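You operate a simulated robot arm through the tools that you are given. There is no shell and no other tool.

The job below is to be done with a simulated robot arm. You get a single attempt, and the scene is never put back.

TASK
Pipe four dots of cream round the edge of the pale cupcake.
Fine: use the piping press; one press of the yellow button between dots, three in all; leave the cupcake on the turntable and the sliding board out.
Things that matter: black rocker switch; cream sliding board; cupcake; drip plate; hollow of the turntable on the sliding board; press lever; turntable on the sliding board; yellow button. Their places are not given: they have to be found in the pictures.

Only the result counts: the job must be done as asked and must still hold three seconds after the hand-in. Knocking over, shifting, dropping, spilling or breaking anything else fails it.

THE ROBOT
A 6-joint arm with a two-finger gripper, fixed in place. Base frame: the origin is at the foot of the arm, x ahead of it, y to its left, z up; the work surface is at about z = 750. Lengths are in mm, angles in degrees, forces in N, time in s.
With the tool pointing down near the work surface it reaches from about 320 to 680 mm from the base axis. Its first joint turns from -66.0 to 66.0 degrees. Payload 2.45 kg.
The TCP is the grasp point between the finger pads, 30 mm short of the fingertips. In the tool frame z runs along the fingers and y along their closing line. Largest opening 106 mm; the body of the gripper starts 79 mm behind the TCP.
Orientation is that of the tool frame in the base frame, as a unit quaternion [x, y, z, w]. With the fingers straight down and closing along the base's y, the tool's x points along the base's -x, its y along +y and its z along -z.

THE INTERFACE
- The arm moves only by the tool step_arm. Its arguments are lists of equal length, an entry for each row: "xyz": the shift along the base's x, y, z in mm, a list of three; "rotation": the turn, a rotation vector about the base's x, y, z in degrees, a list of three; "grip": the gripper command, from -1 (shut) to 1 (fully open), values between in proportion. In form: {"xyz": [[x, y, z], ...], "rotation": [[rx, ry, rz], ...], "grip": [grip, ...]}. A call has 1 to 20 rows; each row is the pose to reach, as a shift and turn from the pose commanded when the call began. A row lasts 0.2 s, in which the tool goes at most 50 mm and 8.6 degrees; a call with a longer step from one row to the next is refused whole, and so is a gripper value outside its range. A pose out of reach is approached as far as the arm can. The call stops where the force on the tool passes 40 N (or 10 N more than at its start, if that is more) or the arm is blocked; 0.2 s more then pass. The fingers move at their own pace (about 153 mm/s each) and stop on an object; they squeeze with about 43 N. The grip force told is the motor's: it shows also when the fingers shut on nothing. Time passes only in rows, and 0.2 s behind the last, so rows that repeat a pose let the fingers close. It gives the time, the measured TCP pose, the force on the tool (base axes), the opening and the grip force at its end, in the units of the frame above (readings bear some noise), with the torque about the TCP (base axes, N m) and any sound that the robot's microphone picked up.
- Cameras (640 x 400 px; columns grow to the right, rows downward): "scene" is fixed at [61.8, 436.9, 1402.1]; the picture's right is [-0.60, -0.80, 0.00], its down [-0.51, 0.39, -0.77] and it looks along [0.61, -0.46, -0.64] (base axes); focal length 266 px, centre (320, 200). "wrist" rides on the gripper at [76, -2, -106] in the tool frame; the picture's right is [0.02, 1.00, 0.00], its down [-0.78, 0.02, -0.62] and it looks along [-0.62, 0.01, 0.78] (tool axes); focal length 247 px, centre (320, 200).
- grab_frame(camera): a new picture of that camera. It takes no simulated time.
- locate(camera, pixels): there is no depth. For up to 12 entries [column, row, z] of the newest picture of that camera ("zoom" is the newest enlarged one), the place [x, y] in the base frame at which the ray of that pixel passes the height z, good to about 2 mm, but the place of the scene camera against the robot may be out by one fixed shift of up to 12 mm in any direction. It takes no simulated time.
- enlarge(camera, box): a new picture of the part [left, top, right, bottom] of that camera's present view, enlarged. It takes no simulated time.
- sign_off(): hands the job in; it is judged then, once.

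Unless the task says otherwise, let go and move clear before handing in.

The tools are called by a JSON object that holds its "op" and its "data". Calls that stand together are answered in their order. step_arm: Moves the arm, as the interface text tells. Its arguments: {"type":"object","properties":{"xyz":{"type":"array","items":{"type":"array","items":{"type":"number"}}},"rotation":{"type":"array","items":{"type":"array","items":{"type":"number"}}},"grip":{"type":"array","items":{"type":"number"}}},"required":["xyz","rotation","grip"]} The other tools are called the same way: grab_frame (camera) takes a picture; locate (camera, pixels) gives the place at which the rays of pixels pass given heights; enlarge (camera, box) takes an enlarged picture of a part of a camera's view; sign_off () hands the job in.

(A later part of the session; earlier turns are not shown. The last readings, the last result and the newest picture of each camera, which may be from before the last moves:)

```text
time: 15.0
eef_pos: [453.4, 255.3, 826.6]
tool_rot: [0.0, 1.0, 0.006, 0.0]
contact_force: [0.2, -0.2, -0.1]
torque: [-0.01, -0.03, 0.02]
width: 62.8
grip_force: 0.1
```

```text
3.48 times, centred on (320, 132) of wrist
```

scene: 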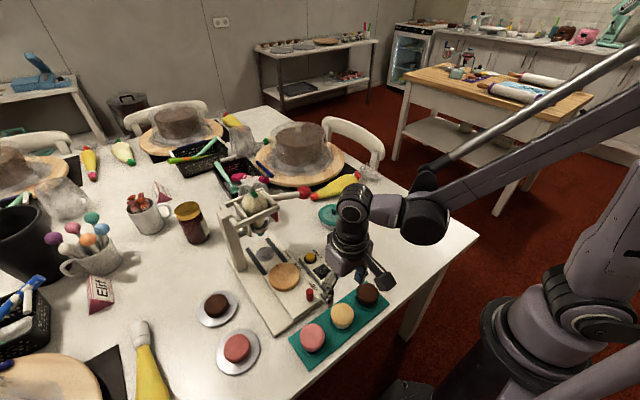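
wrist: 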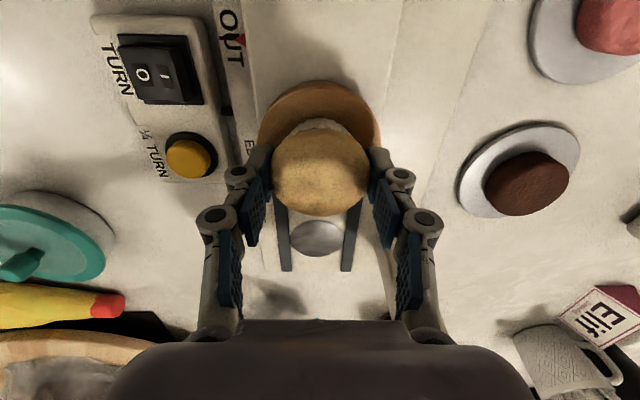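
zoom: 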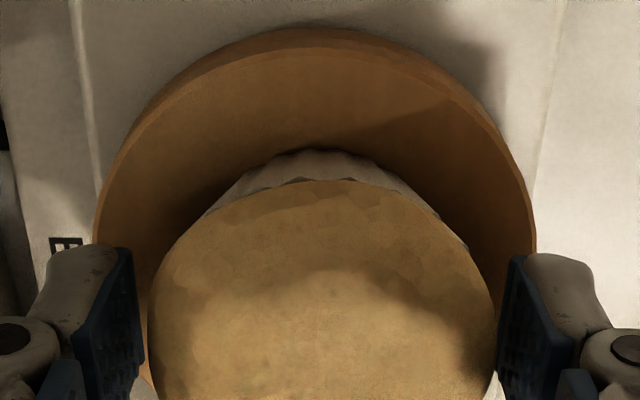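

The cupcake is released and upright with clear gaps. I'll rise straight up, then tilt for a top view of how well it is centred.

{"op": "step_arm", "data": {"xyz": [[0, 0, 10], [0, 0, 25], [0, 0, 60], [-10, 0, 100], [-20, 0, 130], [-25, -4, 155], [-29, -5, 160]], "rotation": [[0, 0, 0], [0, 0, 0], [0, 0, 0], [0, 7, 0], [0, 14, 0], [0, 21, 0], [0, 28.3, 0]], "grip": [0.19, 0.19, 0.19, 0.19, 0.19, 0.19, 0.19]}}

{"op": "grab_frame", "data": {"camera": "wrist"}}

{"op": "enlarge", "data": {"camera": "wrist", "box": [270, 145, 370, 240]}}

{"op": "enlarge", "data": {"camera": "scene", "box": [240, 235, 340, 315]}}

```text
time: 16.6
eef_pos: [426.6, 250.4, 986.4]
tool_rot: [0.001, 0.969, 0.007, -0.246]
contact_force: [0.3, 0.0, 0.8]
torque: [-0.02, -0.01, -0.01]
width: 63.2
grip_force: 0.1
```

```text
taken
```

wrist: 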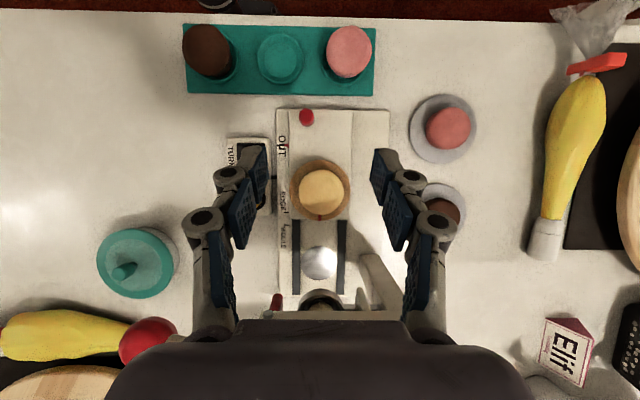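

```text
4.21 times, centred on (320, 192) of wrist
```

zoom: 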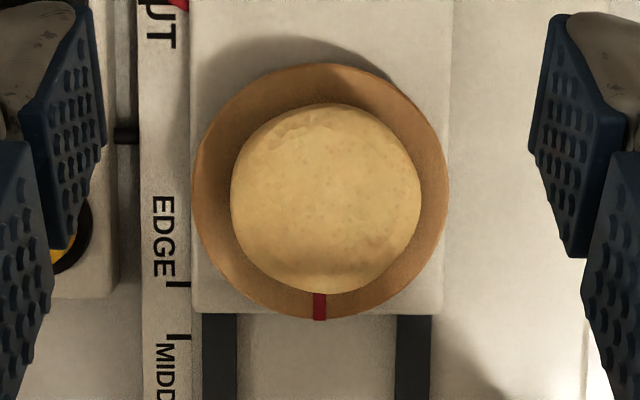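

```text
5.00 times, centred on (290, 275) of scene
```

zoom: 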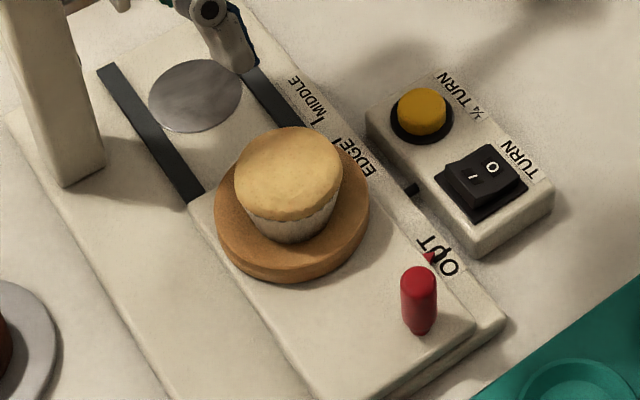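

The cupcake stands on the turntable, but the top view hints it is 2–3 mm toward -x. I'll look straight down from directly above to measure the offset properly.

{"op": "step_arm", "data": {"xyz": [[11, 3, 0], [23, 6, 0], [23, 6, 0]], "rotation": [[0, 5, 0], [0, 10, 0], [0, 10, 0]], "grip": [0.19, 0.19, 0.19]}}

{"op": "grab_frame", "data": {"camera": "wrist"}}

{"op": "enlarge", "data": {"camera": "wrist", "box": [280, 155, 360, 245]}}

```text
time: 17.4
eef_pos: [429.2, 258.0, 984.9]
tool_rot: [0.003, 0.968, 0.013, -0.25]
contact_force: [-1.1, -0.4, -0.1]
torque: [-0.02, -0.03, -0.01]
width: 63.4
grip_force: 0.0
out of reach, approached as far as the arm can: row 1, 2, 3
```

```text
taken
```

wrist: 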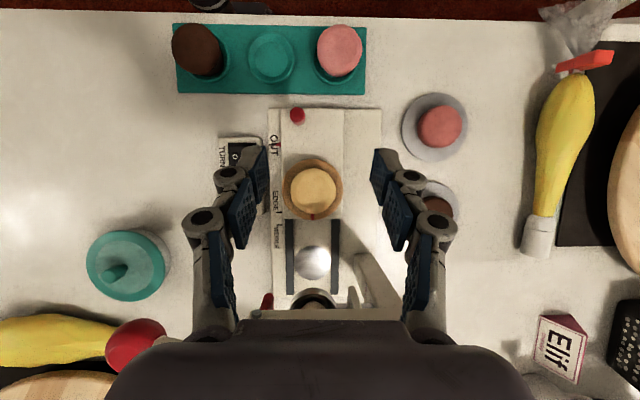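

```text
4.44 times, centred on (320, 200) of wrist
```

zoom: 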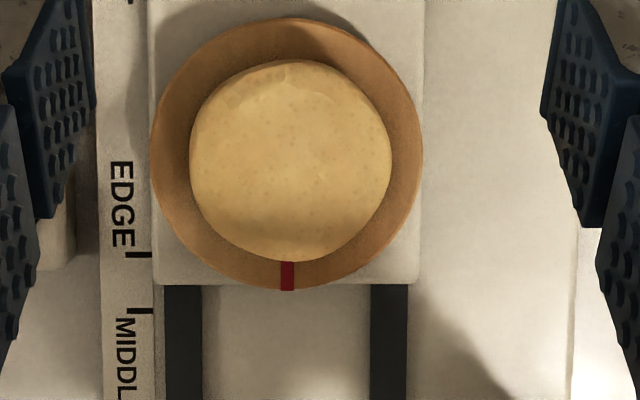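

From above, the cupcake is within about 1.5 mm of the turntable centre, which is good. Next I'll go above the red board knob at about (362,235) with the tool vertical and the fingers partly closed.

{"op": "step_arm", "data": {"xyz": [[-17, -6, -10], [-34, -12, -25], [-51, -18, -50], [-67, -22.5, -85], [-67, -22.5, -105], [-67, -22.5, -105]], "rotation": [[-0.4, -7.2, 0.1], [-0.8, -14.5, 0.2], [-1.1, -21.7, 0.3], [-1.5, -28.9, 0.35], [-1.5, -28.9, 0.35], [-1.5, -28.9, 0.35]], "grip": [-0.06, -0.06, -0.06, -0.06, -0.06, -0.06]}}

{"op": "grab_frame", "data": {"camera": "wrist"}}

{"op": "enlarge", "data": {"camera": "scene", "box": [240, 220, 350, 320]}}

```text
time: 18.8
eef_pos: [360.7, 237.4, 881.4]
tool_rot: [0.001, 1.0, 0.0, 0.001]
contact_force: [0.0, -0.2, -0.4]
torque: [-0.03, 0.01, 0.0]
width: 49.7
grip_force: 0.1
```

```text
taken
```

wrist: 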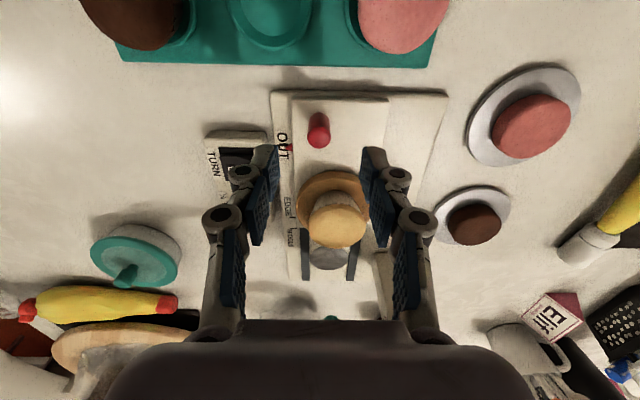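

```text
4.00 times, centred on (295, 270) of scene
```

zoom: 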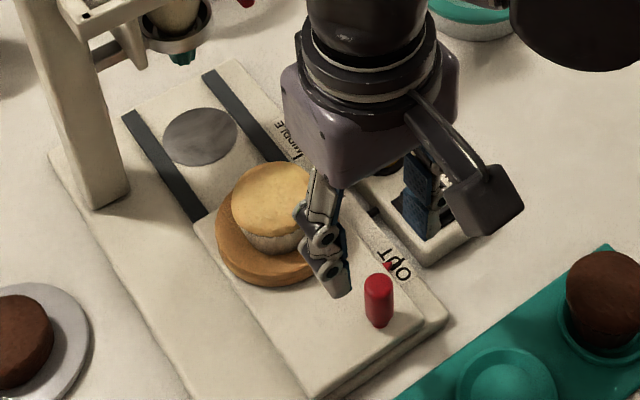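

The tool is vertical above the knob area, and the knob shows at wrist (319,130). I'll enlarge and locate it.

{"op": "enlarge", "data": {"camera": "wrist", "box": [265, 90, 375, 170]}}

{"op": "locate", "data": {"camera": "wrist", "pixels": [[319.5, 136, 800], [319.5, 136, 800], [319.5, 136, 800], [319.5, 136, 795], [319.5, 136, 805], [318, 117, 770], [318, 117, 770]]}}

```text
5.00 times, centred on (320, 130) of wrist
```

zoom: 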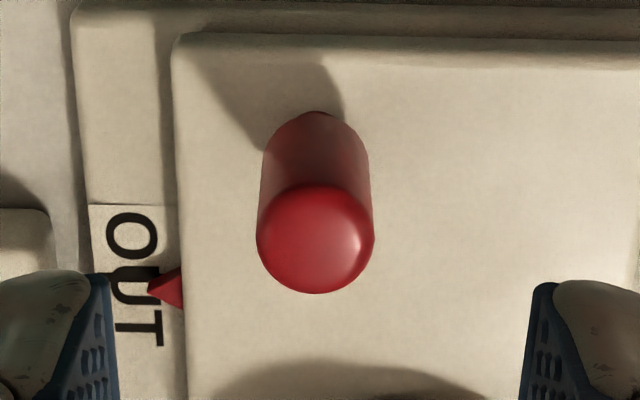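

```text
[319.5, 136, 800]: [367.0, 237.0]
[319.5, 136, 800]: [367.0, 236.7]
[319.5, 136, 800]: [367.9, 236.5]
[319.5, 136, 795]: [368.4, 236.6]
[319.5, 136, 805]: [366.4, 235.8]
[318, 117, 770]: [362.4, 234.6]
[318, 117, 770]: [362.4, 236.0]
```

Combining the views, the knob axis is at about (363.5,236) with its top near z 809 and the board near z 779. I'll descend so the fingertips stop near z 790, straddling the knob.

{"op": "step_arm", "data": {"xyz": [[3, -1.2, -20], [3, -1.2, -40], [3, -1.2, -40]], "rotation": [[0, 0, 0], [0, 0, 0], [0, 0, 0]], "grip": [-0.06, -0.06, -0.06]}}

{"op": "grab_frame", "data": {"camera": "wrist"}}

{"op": "enlarge", "data": {"camera": "scene", "box": [270, 240, 350, 320]}}

```text
time: 19.6
eef_pos: [361.2, 234.3, 839.7]
tool_rot: [0.001, 1.0, 0.0, 0.001]
contact_force: [-0.2, 0.3, 0.0]
torque: [-0.01, 0.0, -0.03]
width: 50.1
grip_force: 0.0
```

```text
taken
```

wrist: 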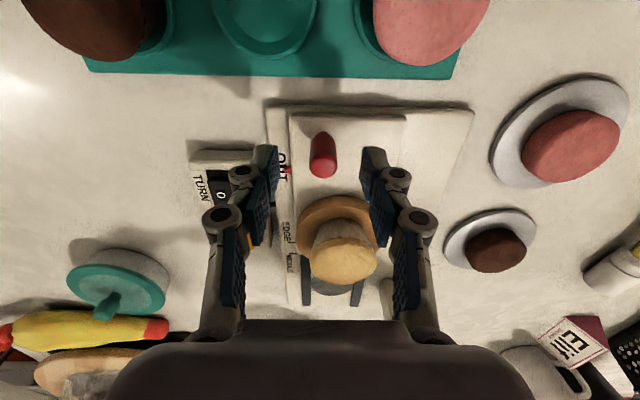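

```text
5.00 times, centred on (310, 280) of scene
```

zoom: 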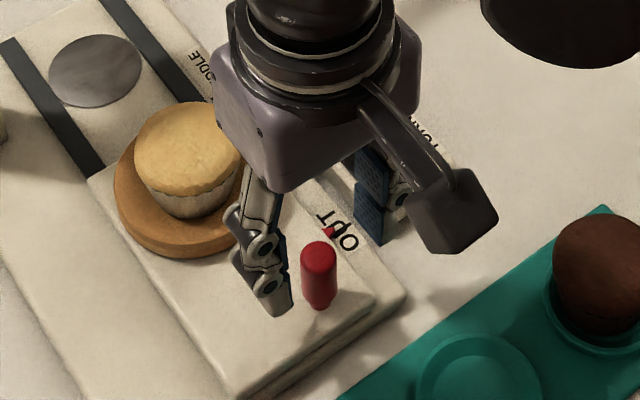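

The knob at wrist (321,155) is between the fingers. I'll descend 19 mm more.

{"op": "step_arm", "data": {"xyz": [[1, 0.5, -10], [1, 0.5, -19], [1, 0.5, -19]], "rotation": [[0, 0, 0], [0, 0, 0], [0, 0, 0]], "grip": [-0.06, -0.06, -0.06]}}

{"op": "grab_frame", "data": {"camera": "wrist"}}

{"op": "enlarge", "data": {"camera": "scene", "box": [270, 240, 350, 320]}}

```text
time: 20.4
eef_pos: [362.4, 234.9, 821.4]
tool_rot: [0.0, 1.0, 0.0, 0.001]
contact_force: [-0.2, 0.0, 0.6]
torque: [0.01, 0.02, 0.0]
width: 49.9
grip_force: 0.1
```

```text
taken
```

wrist: 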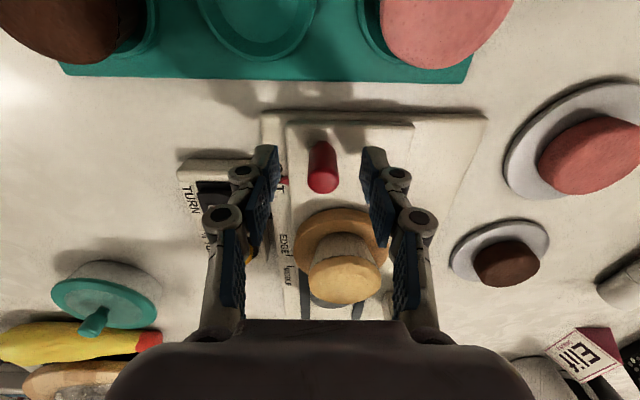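

```text
5.00 times, centred on (310, 280) of scene
```

zoom: 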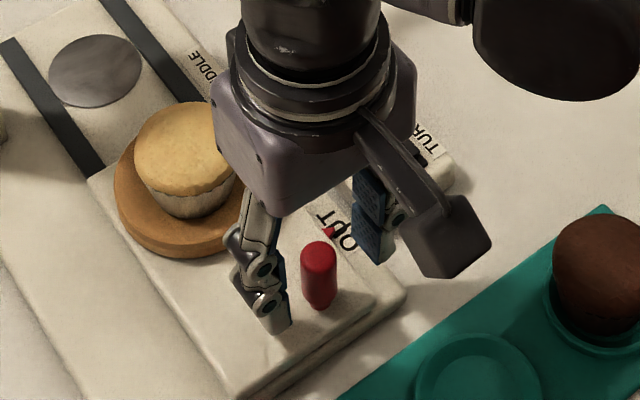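

The midpoint between the fingertips lies on the knob. I'll close on it.

{"op": "step_arm", "data": {"xyz": [[0, 0, 0], [0, 0, 0], [0, 0, 0]], "rotation": [[0, 0, 0], [0, 0, 0], [0, 0, 0]], "grip": [-1, -1, -1]}}

{"op": "grab_frame", "data": {"camera": "wrist"}}

{"op": "enlarge", "data": {"camera": "wrist", "box": [260, 110, 400, 300]}}

```text
time: 21.2
eef_pos: [363.7, 235.6, 821.4]
tool_rot: [0.0, 1.0, 0.002, 0.001]
contact_force: [0.8, 16.2, 1.1]
torque: [0.43, -0.05, 0.02]
width: 17.3
grip_force: 43.3
```

```text
taken
```

wrist: 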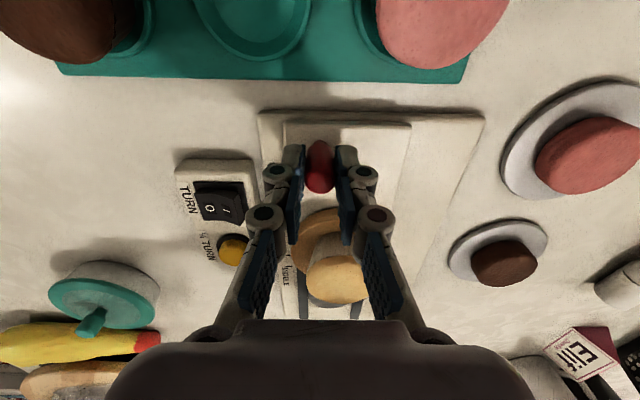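

```text
2.11 times, centred on (330, 205) of wrist
```

zoom: 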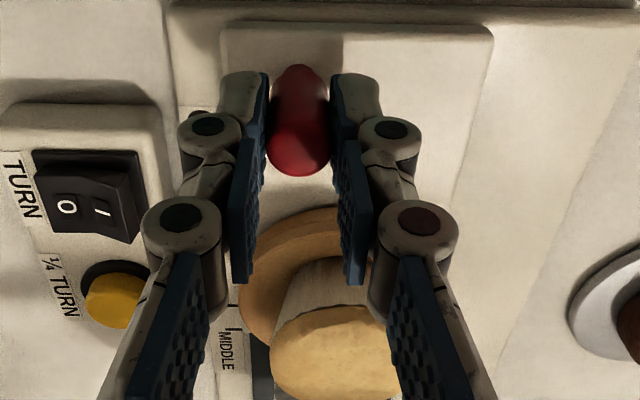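

The knob is gripped (17.3 mm) with a 16 N side force toward +y. I'll shift +1.5 mm in y to relieve it before sliding.

{"op": "step_arm", "data": {"xyz": [[0, 1.5, 0], [0, 1.5, 0]], "rotation": [[0, 0, 0], [0, 0, 0]], "grip": [-1, -1]}}

```text
time: 21.8
eef_pos: [364.3, 236.6, 821.0]
tool_rot: [0.001, 1.0, 0.0, 0.0]
contact_force: [-3.4, 9.1, -19.2]
torque: [0.25, -0.35, 0.04]
width: 17.1
grip_force: 42.6
```

The side force halved to 9 N, with some downward pull through the grip. I'll slide 6 mm in +x as a test.

{"op": "step_arm", "data": {"xyz": [[3, 0.8, -0.5], [6, 0.8, -0.5], [6, 0.8, -0.5]], "rotation": [[0, 0, 0], [0, 0, 0], [0, 0, 0]], "grip": [-1, -1, -1]}}

{"op": "enlarge", "data": {"camera": "scene", "box": [240, 230, 350, 320]}}

```text
time: 22.6
eef_pos: [371.5, 237.5, 821.9]
tool_rot: [0.001, 1.0, 0.0, 0.0]
contact_force: [-1.5, 3.6, -7.5]
torque: [0.05, 0.52, -0.04]
width: 17.3
grip_force: 43.3
```

```text
4.44 times, centred on (295, 275) of scene
```

zoom: 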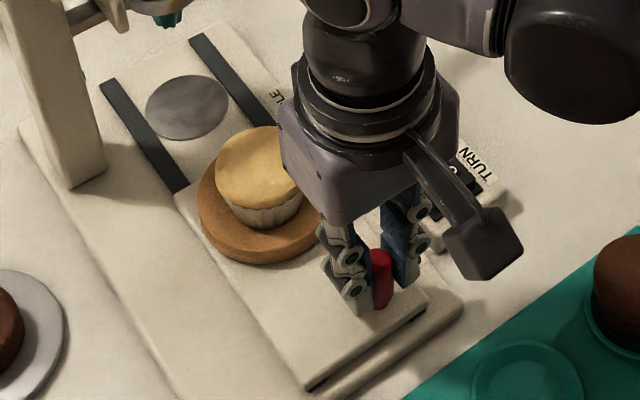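

The board slides freely with the knob. I'll carry on gently about 60 mm more, then check the pointer and the nozzle clearance.

{"op": "step_arm", "data": {"xyz": [[5, 0, 0], [12, 0, 0], [20, 0, 0], [28, 0, 0], [36, 0, 0], [44, 0, 0], [52, 0, 0], [57, 0, 0], [60, 0, 0], [60, 0, 0]], "rotation": [[0, 0, 0], [0, 0, 0], [0, 0, 0], [0, 0, 0], [0, 0, 0], [0, 0, 0], [0, 0, 0], [0, 0, 0], [0, 0, 0], [0, 0, 0]], "grip": [-1, -1, -1, -1, -1, -1, -1, -1, -1, -1]}}

{"op": "grab_frame", "data": {"camera": "wrist"}}

{"op": "enlarge", "data": {"camera": "scene", "box": [220, 200, 340, 300]}}

{"op": "enlarge", "data": {"camera": "wrist", "box": [180, 80, 340, 190]}}

```text
time: 24.8
eef_pos: [432.1, 237.1, 822.4]
tool_rot: [0.001, 1.0, -0.001, 0.0]
contact_force: [-1.0, -13.5, -15.4]
torque: [-0.37, 0.33, 0.01]
width: 17.2
grip_force: 42.1
```

```text
taken
```

wrist: 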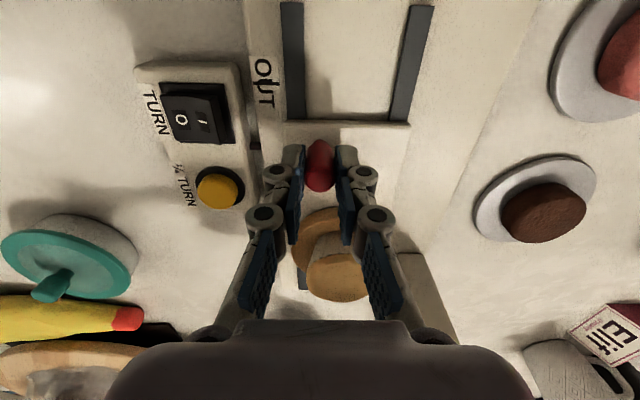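

```text
4.00 times, centred on (280, 250) of scene
```

zoom: 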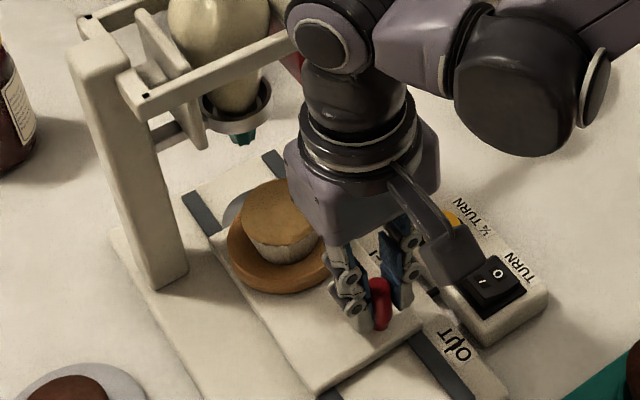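

```text
3.64 times, centred on (260, 135) of wrist
```

zoom: 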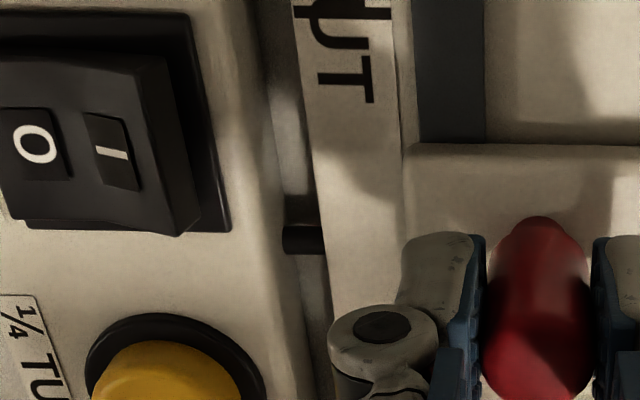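

The board has moved about 68 mm; the fingers hide the pointer. Before going further I'll check the nozzle tip height at scene (260.75,235.75).

{"op": "grab_frame", "data": {"camera": "scene"}}

{"op": "locate", "data": {"camera": "scene", "pixels": [[260.75, 235.75, 820], [260.75, 235.75, 835], [260.75, 235.75, 850], [260.75, 235.75, 865], [265.2, 254.2, 755], [265.2, 254.2, 760], [265.2, 254.2, 765]]}}

```text
taken
```

scene: 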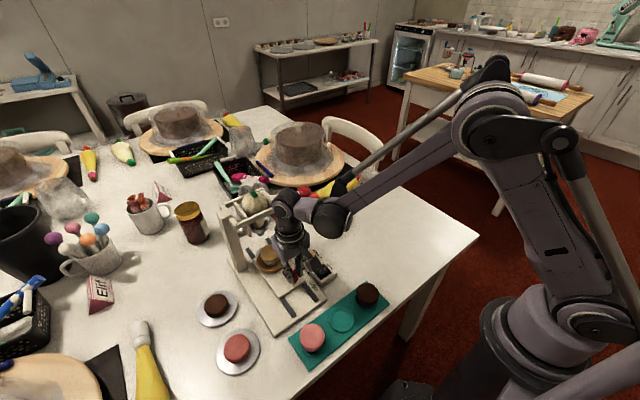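

```text
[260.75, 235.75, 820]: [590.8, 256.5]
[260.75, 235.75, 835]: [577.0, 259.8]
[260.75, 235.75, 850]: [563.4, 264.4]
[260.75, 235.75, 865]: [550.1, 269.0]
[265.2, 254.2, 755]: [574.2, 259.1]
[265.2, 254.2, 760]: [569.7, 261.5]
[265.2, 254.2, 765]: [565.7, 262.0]
```

The nozzle tip is at about z 838 over the drip plate, so the cupcake passes below it. I'll slide 25 mm more, slowly.

{"op": "step_arm", "data": {"xyz": [[5, -0.6, 0], [11, -0.6, 0], [17, -0.6, 0], [22, -0.6, 0], [25, -0.6, 0], [25, -0.6, 0]], "rotation": [[0, 0, 0], [0, 0, 0], [0, 0, 0], [0, 0, 0], [0, 0, 0], [0, 0, 0]], "grip": [-1, -1, -1, -1, -1, -1]}}

{"op": "enlarge", "data": {"camera": "scene", "box": [220, 200, 340, 300]}}

{"op": "grab_frame", "data": {"camera": "wrist"}}

```text
time: 26.2
eef_pos: [458.6, 236.8, 821.1]
tool_rot: [0.001, 1.0, 0.001, 0.002]
contact_force: [0.5, -11.0, 21.9]
torque: [-0.34, 0.61, 0.02]
width: 17.1
grip_force: 43.1
```

```text
4.00 times, centred on (280, 250) of scene
```

zoom: 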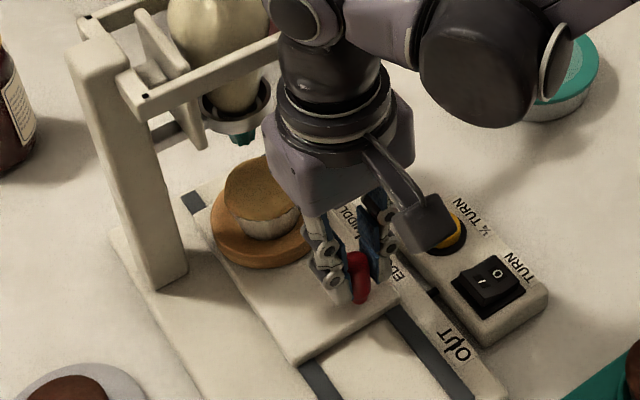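

```text
taken
```

wrist: 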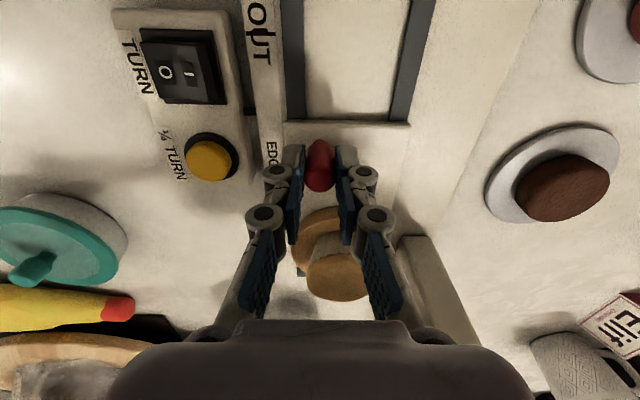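

The board has moved about 94 mm. I'll release the knob and rise to look at the pointer against the EDGE mark.

{"op": "step_arm", "data": {"xyz": [[0, 0, 0], [0, 0, 0], [0, 0, 10], [0, 0, 35], [-15, 0, 70], [-35, 0, 100], [-50, 0, 120]], "rotation": [[0, 0, 0], [0, 0, 0], [0, 0, 0], [0, 0, 0], [0, 6, 0], [0, 12, 0], [0, 18, 0]], "grip": [-0.25, -0.25, -0.25, -0.25, -0.25, -0.25, -0.25]}}

{"op": "grab_frame", "data": {"camera": "wrist"}}

{"op": "enlarge", "data": {"camera": "scene", "box": [220, 200, 340, 300]}}

```text
time: 27.8
eef_pos: [406.2, 237.7, 940.8]
tool_rot: [0.001, 0.988, 0.0, -0.157]
contact_force: [-0.7, -0.3, 0.9]
torque: [0.01, -0.01, -0.01]
width: 39.9
grip_force: 0.1
```

```text
taken
```

wrist: 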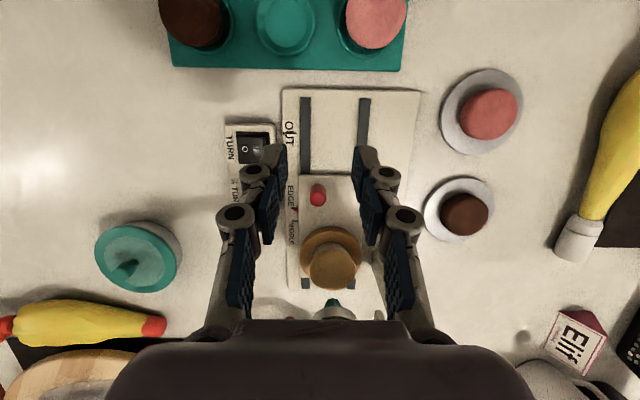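

```text
4.00 times, centred on (280, 250) of scene
```

zoom: 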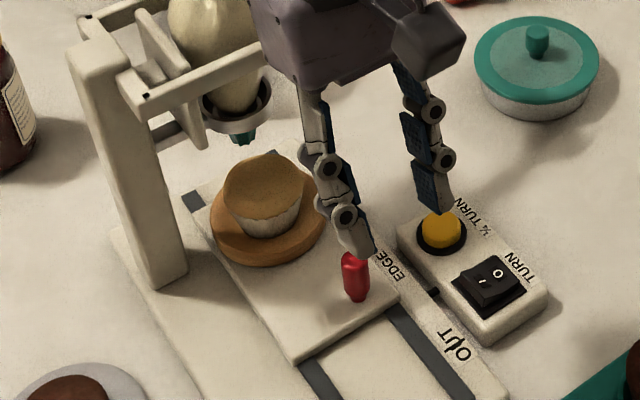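

{"op": "enlarge", "data": {"camera": "wrist", "box": [270, 170, 350, 260]}}

{"op": "enlarge", "data": {"camera": "wrist", "box": [275, 195, 315, 235]}}

{"op": "enlarge", "data": {"camera": "wrist", "box": [290, 210, 380, 325]}}

```text
4.44 times, centred on (310, 215) of wrist
```

zoom: 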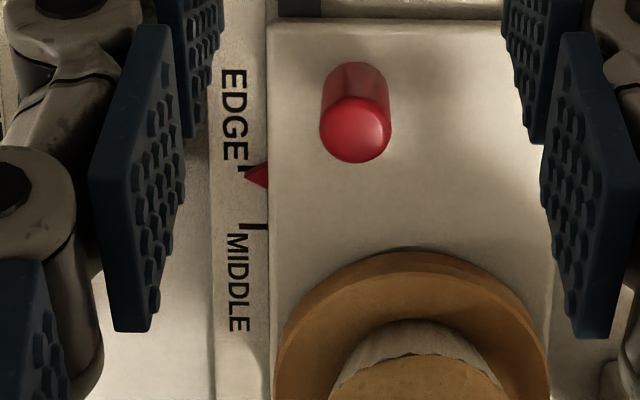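

```text
10.00 times, centred on (295, 215) of wrist
```

zoom: 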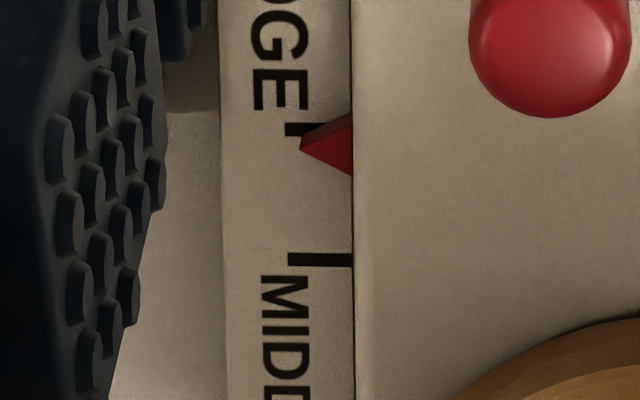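

```text
3.48 times, centred on (335, 268) of wrist
```

zoom: 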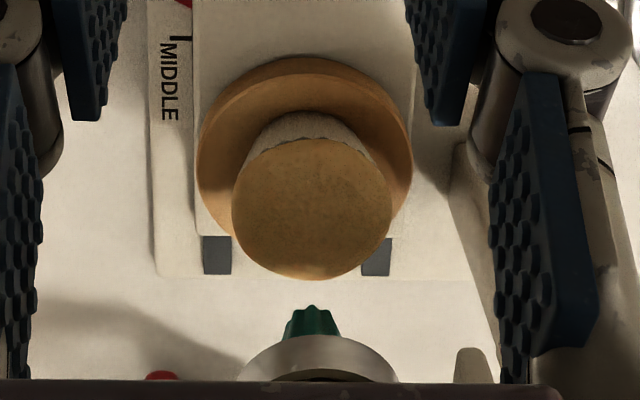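

Allowing for the pointer's thickness, it points at the EDGE tick within about half a millimetre (zoom rows 132 and 129), and the cupcake's rim is under the nozzle. Next I'll look at the lever ball from a better place.

{"op": "step_arm", "data": {"xyz": [[5, -20, 30], [18, -48, 60], [34, -76, 85], [50, -104, 105], [64, -128, 120], [64, -128, 120]], "rotation": [[0, -3.6, 0], [0, -7.2, 0], [0, -10.8, 0], [0, -14.4, 0], [0, -18, 0], [0, -18, 0]], "grip": [-1, -1, -1, -1, -1, -1]}}

{"op": "grab_frame", "data": {"camera": "wrist"}}

{"op": "enlarge", "data": {"camera": "scene", "box": [205, 160, 345, 280]}}

```text
time: 29.2
eef_pos: [469.5, 108.4, 1060.8]
tool_rot: [0.0, 1.0, 0.0, 0.0]
contact_force: [0.2, 0.1, 0.7]
torque: [-0.03, -0.01, -0.02]
width: 0.0
grip_force: 28.5
```

```text
taken
```

wrist: 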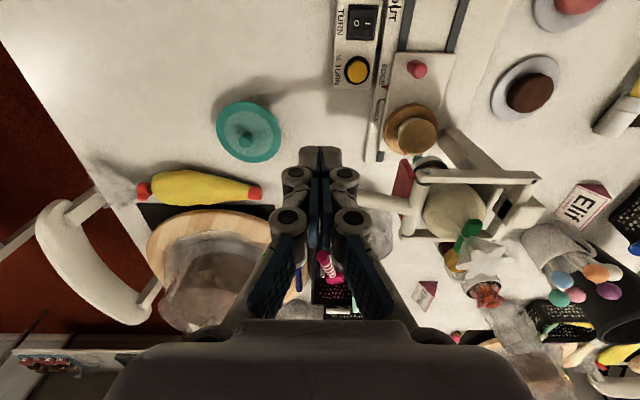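

```text
3.33 times, centred on (275, 220) of scene
```

zoom: 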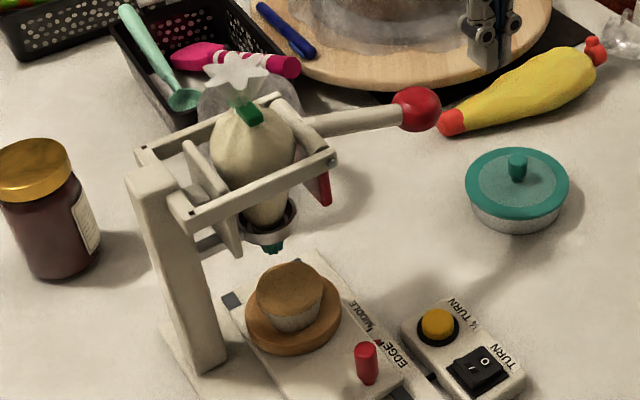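

The closed fingers hide the ball here. I'll shift 60 mm in +y and take another look.

{"op": "step_arm", "data": {"xyz": [[0, 30, 0], [0, 60, 0], [0, 60, 0]], "rotation": [[0, 0, 0], [0, 0, 0], [0, 0, 0]], "grip": [-1, -1, -1]}}

{"op": "grab_frame", "data": {"camera": "wrist"}}

{"op": "enlarge", "data": {"camera": "wrist", "box": [180, 130, 480, 310]}}

```text
time: 30.0
eef_pos: [470.3, 170.2, 1057.7]
tool_rot: [0.0, 1.0, 0.0, 0.0]
contact_force: [0.2, -0.3, 0.0]
torque: [0.0, -0.06, -0.01]
width: 0.0
grip_force: 28.5
```

```text
taken
```

wrist: 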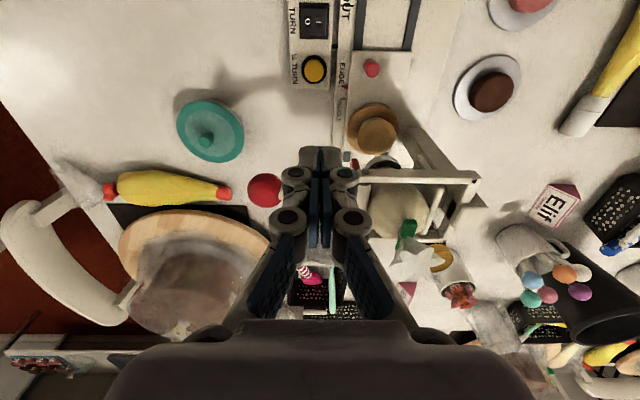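

```text
2.13 times, centred on (330, 220) of wrist
```

zoom: 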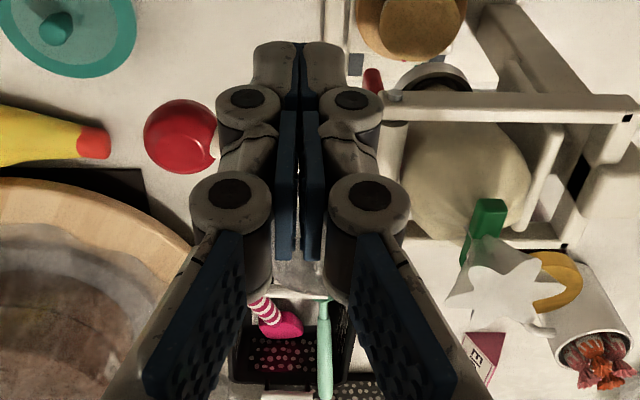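

The ball shows at wrist (264.8,190). I'll locate its ray in both cameras to get its height.

{"op": "locate", "data": {"camera": "wrist", "pixels": [[264.8, 190, 900], [264.8, 190, 900], [264.8, 190, 920], [264.8, 190, 920], [264.8, 190, 940], [264.8, 190, 940]]}}

{"op": "grab_frame", "data": {"camera": "scene"}}

{"op": "locate", "data": {"camera": "scene", "pixels": [[303.8, 192.4, 900], [303.8, 192.4, 900], [303.8, 192.4, 920], [303.8, 192.4, 920], [303.8, 192.4, 940], [303.8, 192.4, 940]]}}

```text
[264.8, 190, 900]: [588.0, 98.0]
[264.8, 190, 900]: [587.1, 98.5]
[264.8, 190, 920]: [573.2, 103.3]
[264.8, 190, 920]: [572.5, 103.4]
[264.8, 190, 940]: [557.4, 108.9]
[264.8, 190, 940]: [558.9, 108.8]
```

```text
taken
```

scene: 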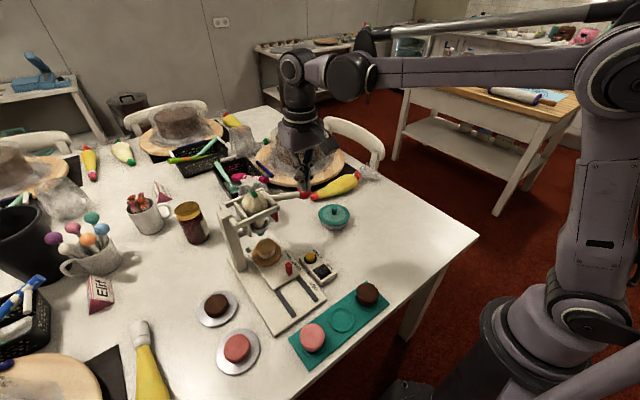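

```text
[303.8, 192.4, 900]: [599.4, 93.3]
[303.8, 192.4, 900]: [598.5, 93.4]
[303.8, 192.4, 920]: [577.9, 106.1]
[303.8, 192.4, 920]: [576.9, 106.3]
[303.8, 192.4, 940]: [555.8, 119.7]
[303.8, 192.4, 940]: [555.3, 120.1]
```

The views agree on the ball at about (569,103,925), radius about 20, with the lever pivot near (569,209,960). I'll move the closed fingers above the ball.

{"op": "step_arm", "data": {"xyz": [[15, -30, -5], [40, -58, -15], [70, -66.7, -25], [98.7, -66.7, -35], [98.7, -66.7, -50], [98.7, -66.7, -50]], "rotation": [[0, 0, 0], [0, 0, 0], [0, 0, 0], [0, 0, 0], [0, 0, 0], [0, 0, 0]], "grip": [-1, -1, -1, -1, -1, -1]}}

{"op": "grab_frame", "data": {"camera": "wrist"}}

{"op": "enlarge", "data": {"camera": "scene", "box": [220, 140, 360, 260]}}

```text
time: 31.4
eef_pos: [567.9, 105.7, 1010.5]
tool_rot: [0.0, 1.0, 0.0, 0.002]
contact_force: [0.9, -0.5, -0.8]
torque: [0.04, 0.02, -0.01]
width: 0.0
grip_force: 28.3
```

```text
taken
```

wrist: 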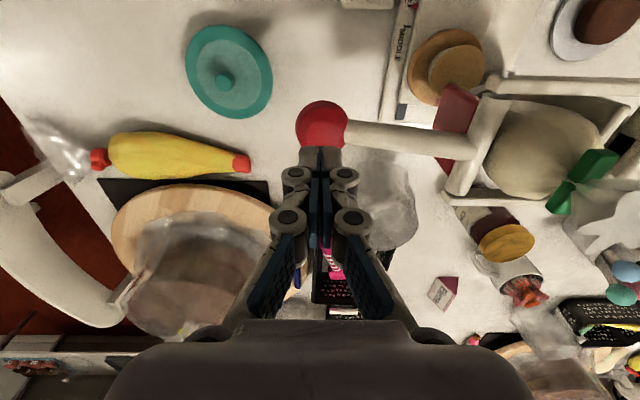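

```text
3.33 times, centred on (290, 200) of scene
```

zoom: 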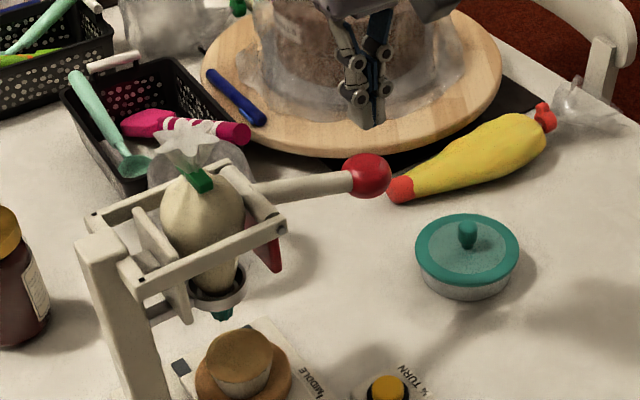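

The ball is at wrist (322,126), in line with the fingers in y. I'll locate it again from this closer view.

{"op": "enlarge", "data": {"camera": "wrist", "box": [270, 80, 390, 180]}}

{"op": "locate", "data": {"camera": "wrist", "pixels": [[321.5, 126, 925], [321.5, 126, 925], [321.5, 126, 920], [321.5, 126, 930], [460, 165, 960], [460, 165, 960]]}}

```text
4.00 times, centred on (330, 130) of wrist
```

zoom: 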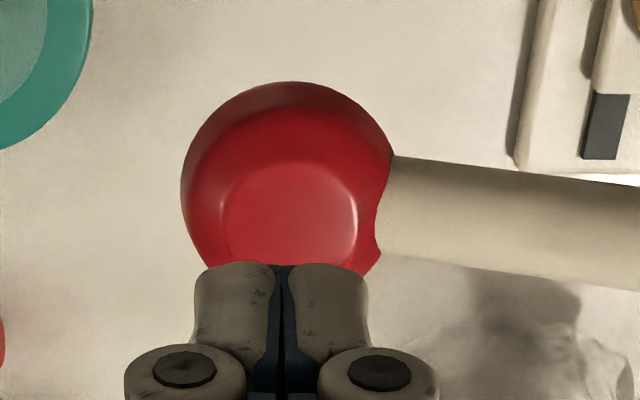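

```text
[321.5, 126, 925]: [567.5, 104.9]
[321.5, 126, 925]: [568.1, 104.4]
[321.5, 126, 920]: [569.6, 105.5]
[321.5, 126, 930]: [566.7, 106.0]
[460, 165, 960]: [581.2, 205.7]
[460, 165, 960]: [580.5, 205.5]
```

The ball centre is about (568.6,105.2), right under the fingers. I'll descend to just above it and then press down step by step.

{"op": "step_arm", "data": {"xyz": [[0.5, 0, -15], [0.5, 0, -28], [0.5, 0, -28]], "rotation": [[0, 0, 0], [0, 0, 0], [0, 0, 0]], "grip": [-1, -1, -1]}}

{"op": "grab_frame", "data": {"camera": "wrist"}}

{"op": "enlarge", "data": {"camera": "scene", "box": [220, 140, 360, 260]}}

```text
time: 32.2
eef_pos: [569.2, 104.1, 980.2]
tool_rot: [0.001, 1.0, 0.0, 0.001]
contact_force: [-0.8, 0.2, 0.6]
torque: [-0.01, 0.03, -0.01]
width: 0.4
grip_force: 28.5
```

```text
taken
```

wrist: 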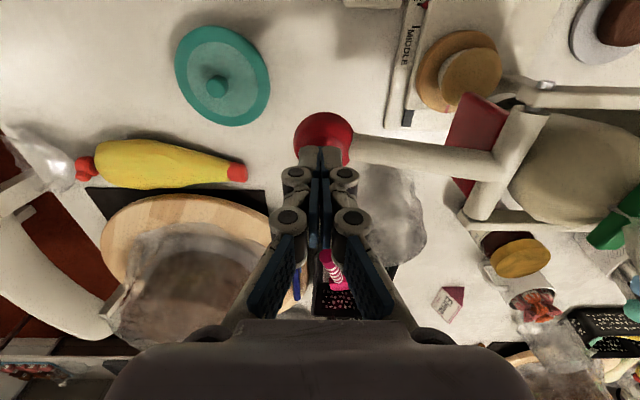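

```text
3.33 times, centred on (290, 200) of scene
```

zoom: 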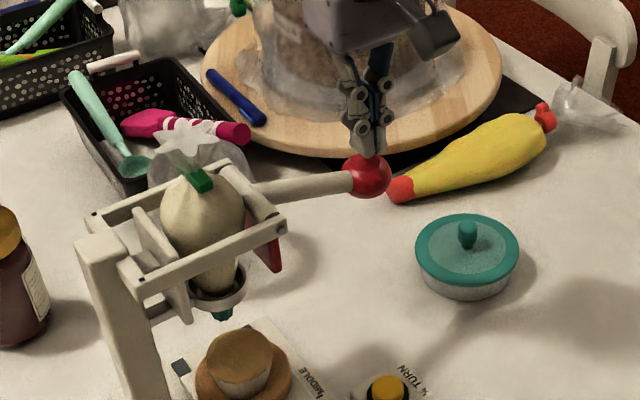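

The fingertips are just above the ball, with no contact yet. I'll press down slowly by 10 mm.

{"op": "step_arm", "data": {"xyz": [[0, 0, -3], [0, 0, -6], [0, 0, -10], [0, 0, -10]], "rotation": [[0, 0, 0], [0, 0, 0], [0, 0, 0], [0, 0, 0]], "grip": [-1, -1, -1, -1]}}

```text
time: 33.2
eef_pos: [570.2, 101.3, 972.9]
tool_rot: [0.0, 1.0, 0.0, 0.0]
contact_force: [0.0, 0.3, 0.0]
torque: [0.01, 0.01, -0.01]
width: 0.0
grip_force: 28.7
```

There is still no contact at z about 971. I'll continue downward by 8 mm.

{"op": "step_arm", "data": {"xyz": [[-1, 1.5, -4], [-1, 1.5, -8], [-1, 1.5, -8]], "rotation": [[0, 0, 0], [0, 0, 0], [0, 0, 0]], "grip": [-1, -1, -1]}}

{"op": "enlarge", "data": {"camera": "scene", "box": [220, 140, 360, 260]}}

{"op": "enlarge", "data": {"camera": "wrist", "box": [260, 80, 560, 240]}}

```text
time: 34.0
eef_pos: [568.2, 104.8, 964.1]
tool_rot: [0.002, 1.0, 0.001, 0.0]
contact_force: [0.2, -1.2, 1.1]
torque: [0.0, 0.0, -0.03]
width: 0.0
grip_force: 28.7
```

```text
3.33 times, centred on (290, 200) of scene
```

zoom: 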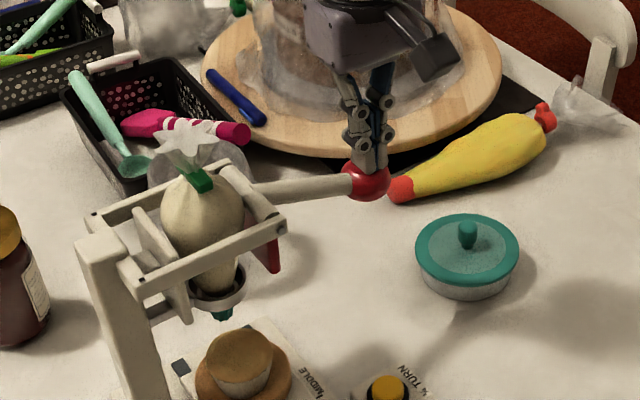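

```text
2.13 times, centred on (410, 160) of wrist
```

zoom: 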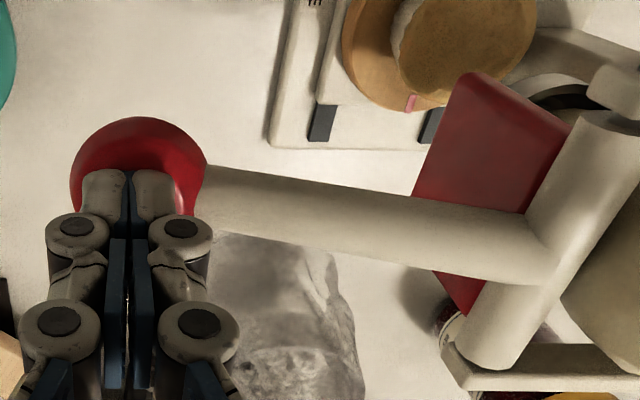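

The fingertips are about touching the ball and sit slightly to its -y side. I'll press on another 12 mm while following the lever's arc in +y.

{"op": "step_arm", "data": {"xyz": [[0, 3, -4], [0, 5, -8], [0, 6.5, -12], [0, 6.5, -12]], "rotation": [[0, 0, 0], [0, 0, 0], [0, 0, 0], [0, 0, 0]], "grip": [-1, -1, -1, -1]}}

{"op": "enlarge", "data": {"camera": "scene", "box": [220, 140, 360, 260]}}

{"op": "enlarge", "data": {"camera": "wrist", "box": [260, 60, 560, 240]}}

```text
time: 35.0
eef_pos: [567.2, 110.7, 952.7]
tool_rot: [0.001, 1.0, 0.0, 0.001]
contact_force: [0.2, -2.3, 2.5]
torque: [-0.05, -0.04, -0.02]
width: 0.1
grip_force: 28.7
```

```text
3.33 times, centred on (290, 200) of scene
```

zoom: 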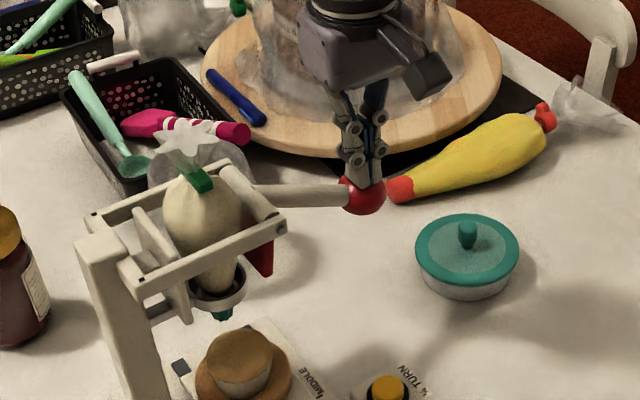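

```text
2.13 times, centred on (410, 150) of wrist
```

zoom: 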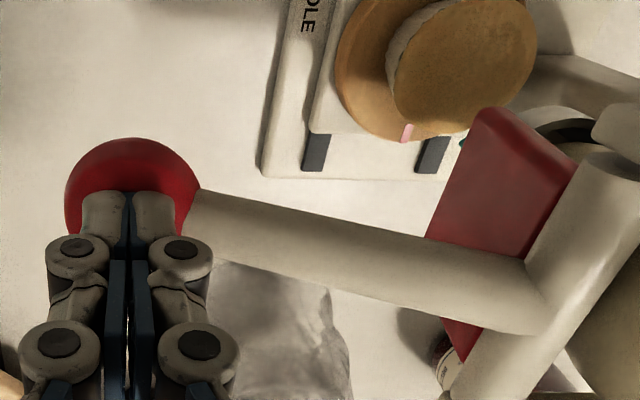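

The lever has begun to turn with little force (2.5 N). I'll keep pressing along the arc.

{"op": "step_arm", "data": {"xyz": [[0, 1.5, -4], [0, 3, -8], [0, 5, -12], [0, 5, -12]], "rotation": [[0, 0, 0], [0, 0, 0], [0, 0, 0], [0, 0, 0]], "grip": [-1, -1, -1, -1]}}

{"op": "enlarge", "data": {"camera": "scene", "box": [220, 160, 340, 280]}}

{"op": "enlarge", "data": {"camera": "wrist", "box": [260, 60, 560, 240]}}

```text
time: 36.0
eef_pos: [567.3, 116.8, 942.1]
tool_rot: [0.001, 1.0, 0.001, 0.001]
contact_force: [-0.8, -2.0, 3.3]
torque: [-0.05, -0.02, 0.0]
width: 0.0
grip_force: 28.4
```

```text
3.33 times, centred on (280, 220) of scene
```

zoom: 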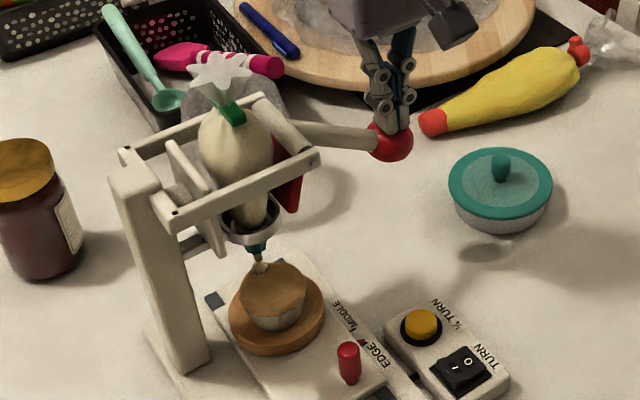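

```text
2.13 times, centred on (410, 150) of wrist
```

zoom: 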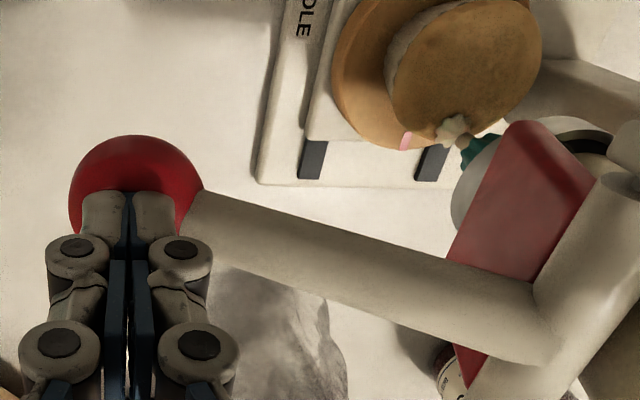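

A pale blob has appeared under the nozzle (scene zoom (258,265), wrist zoom (452,128)). I'll look closer before deciding whether the stroke is complete.

{"op": "enlarge", "data": {"camera": "scene", "box": [235, 215, 285, 265]}}

{"op": "enlarge", "data": {"camera": "wrist", "box": [410, 50, 530, 150]}}

```text
8.00 times, centred on (260, 240) of scene
```

zoom: 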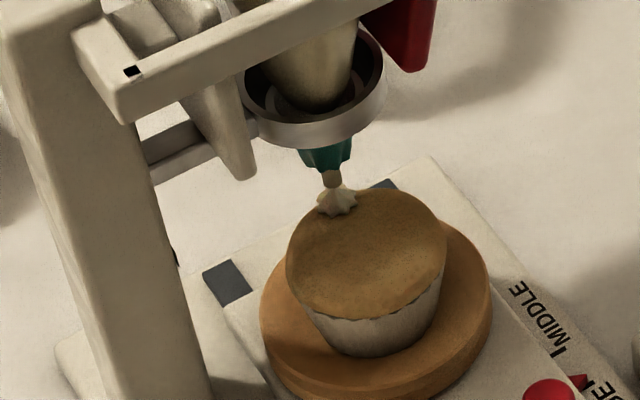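

```text
4.00 times, centred on (470, 100) of wrist
```

zoom: 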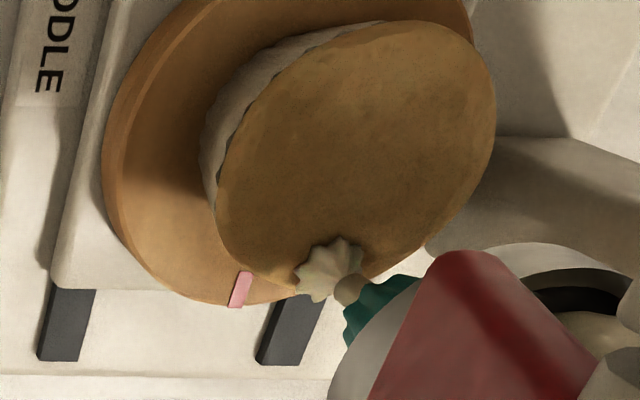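

A star of cream sits on the cupcake's rim with a thread to the nozzle, so the press dispenses. I'll raise the fingers so the lever can spring back.

{"op": "step_arm", "data": {"xyz": [[0, -3, 8], [0, -8, 20], [0, -12, 40], [0, -12, 50], [0, -12, 50]], "rotation": [[0, 0, 0], [0, 0, 0], [0, 0, 0], [0, 0, 0], [0, 0, 0]], "grip": [-1, -1, -1, -1, -1]}}

{"op": "enlarge", "data": {"camera": "scene", "box": [235, 215, 285, 265]}}

{"op": "enlarge", "data": {"camera": "scene", "box": [220, 160, 340, 280]}}

{"op": "grab_frame", "data": {"camera": "wrist"}}

```text
time: 37.2
eef_pos: [567.6, 104.3, 991.9]
tool_rot: [0.001, 1.0, 0.0, 0.001]
contact_force: [0.7, 0.4, 0.2]
torque: [-0.01, -0.04, 0.05]
width: 0.0
grip_force: 28.9
```

```text
8.00 times, centred on (260, 240) of scene
```

zoom: 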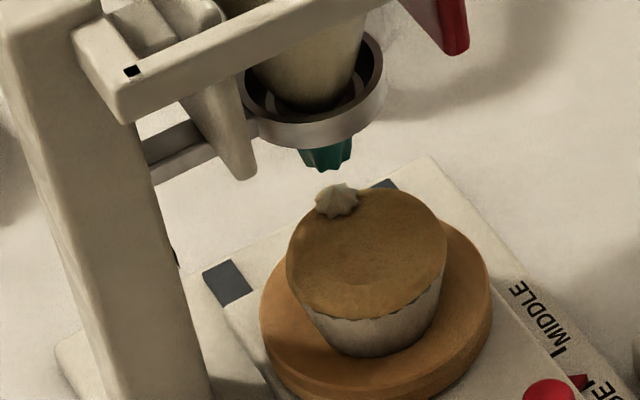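

```text
3.33 times, centred on (280, 220) of scene
```

zoom: 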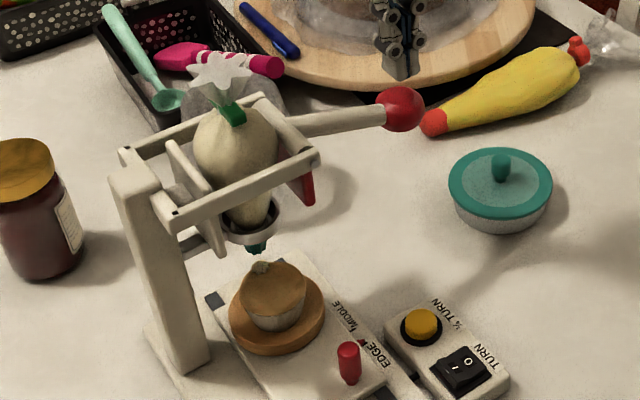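

```text
taken
```

wrist: 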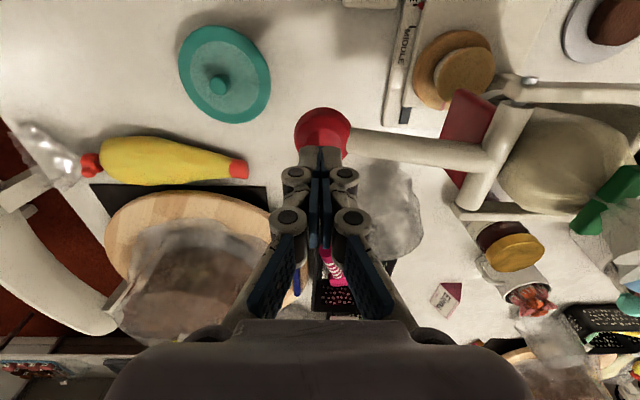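

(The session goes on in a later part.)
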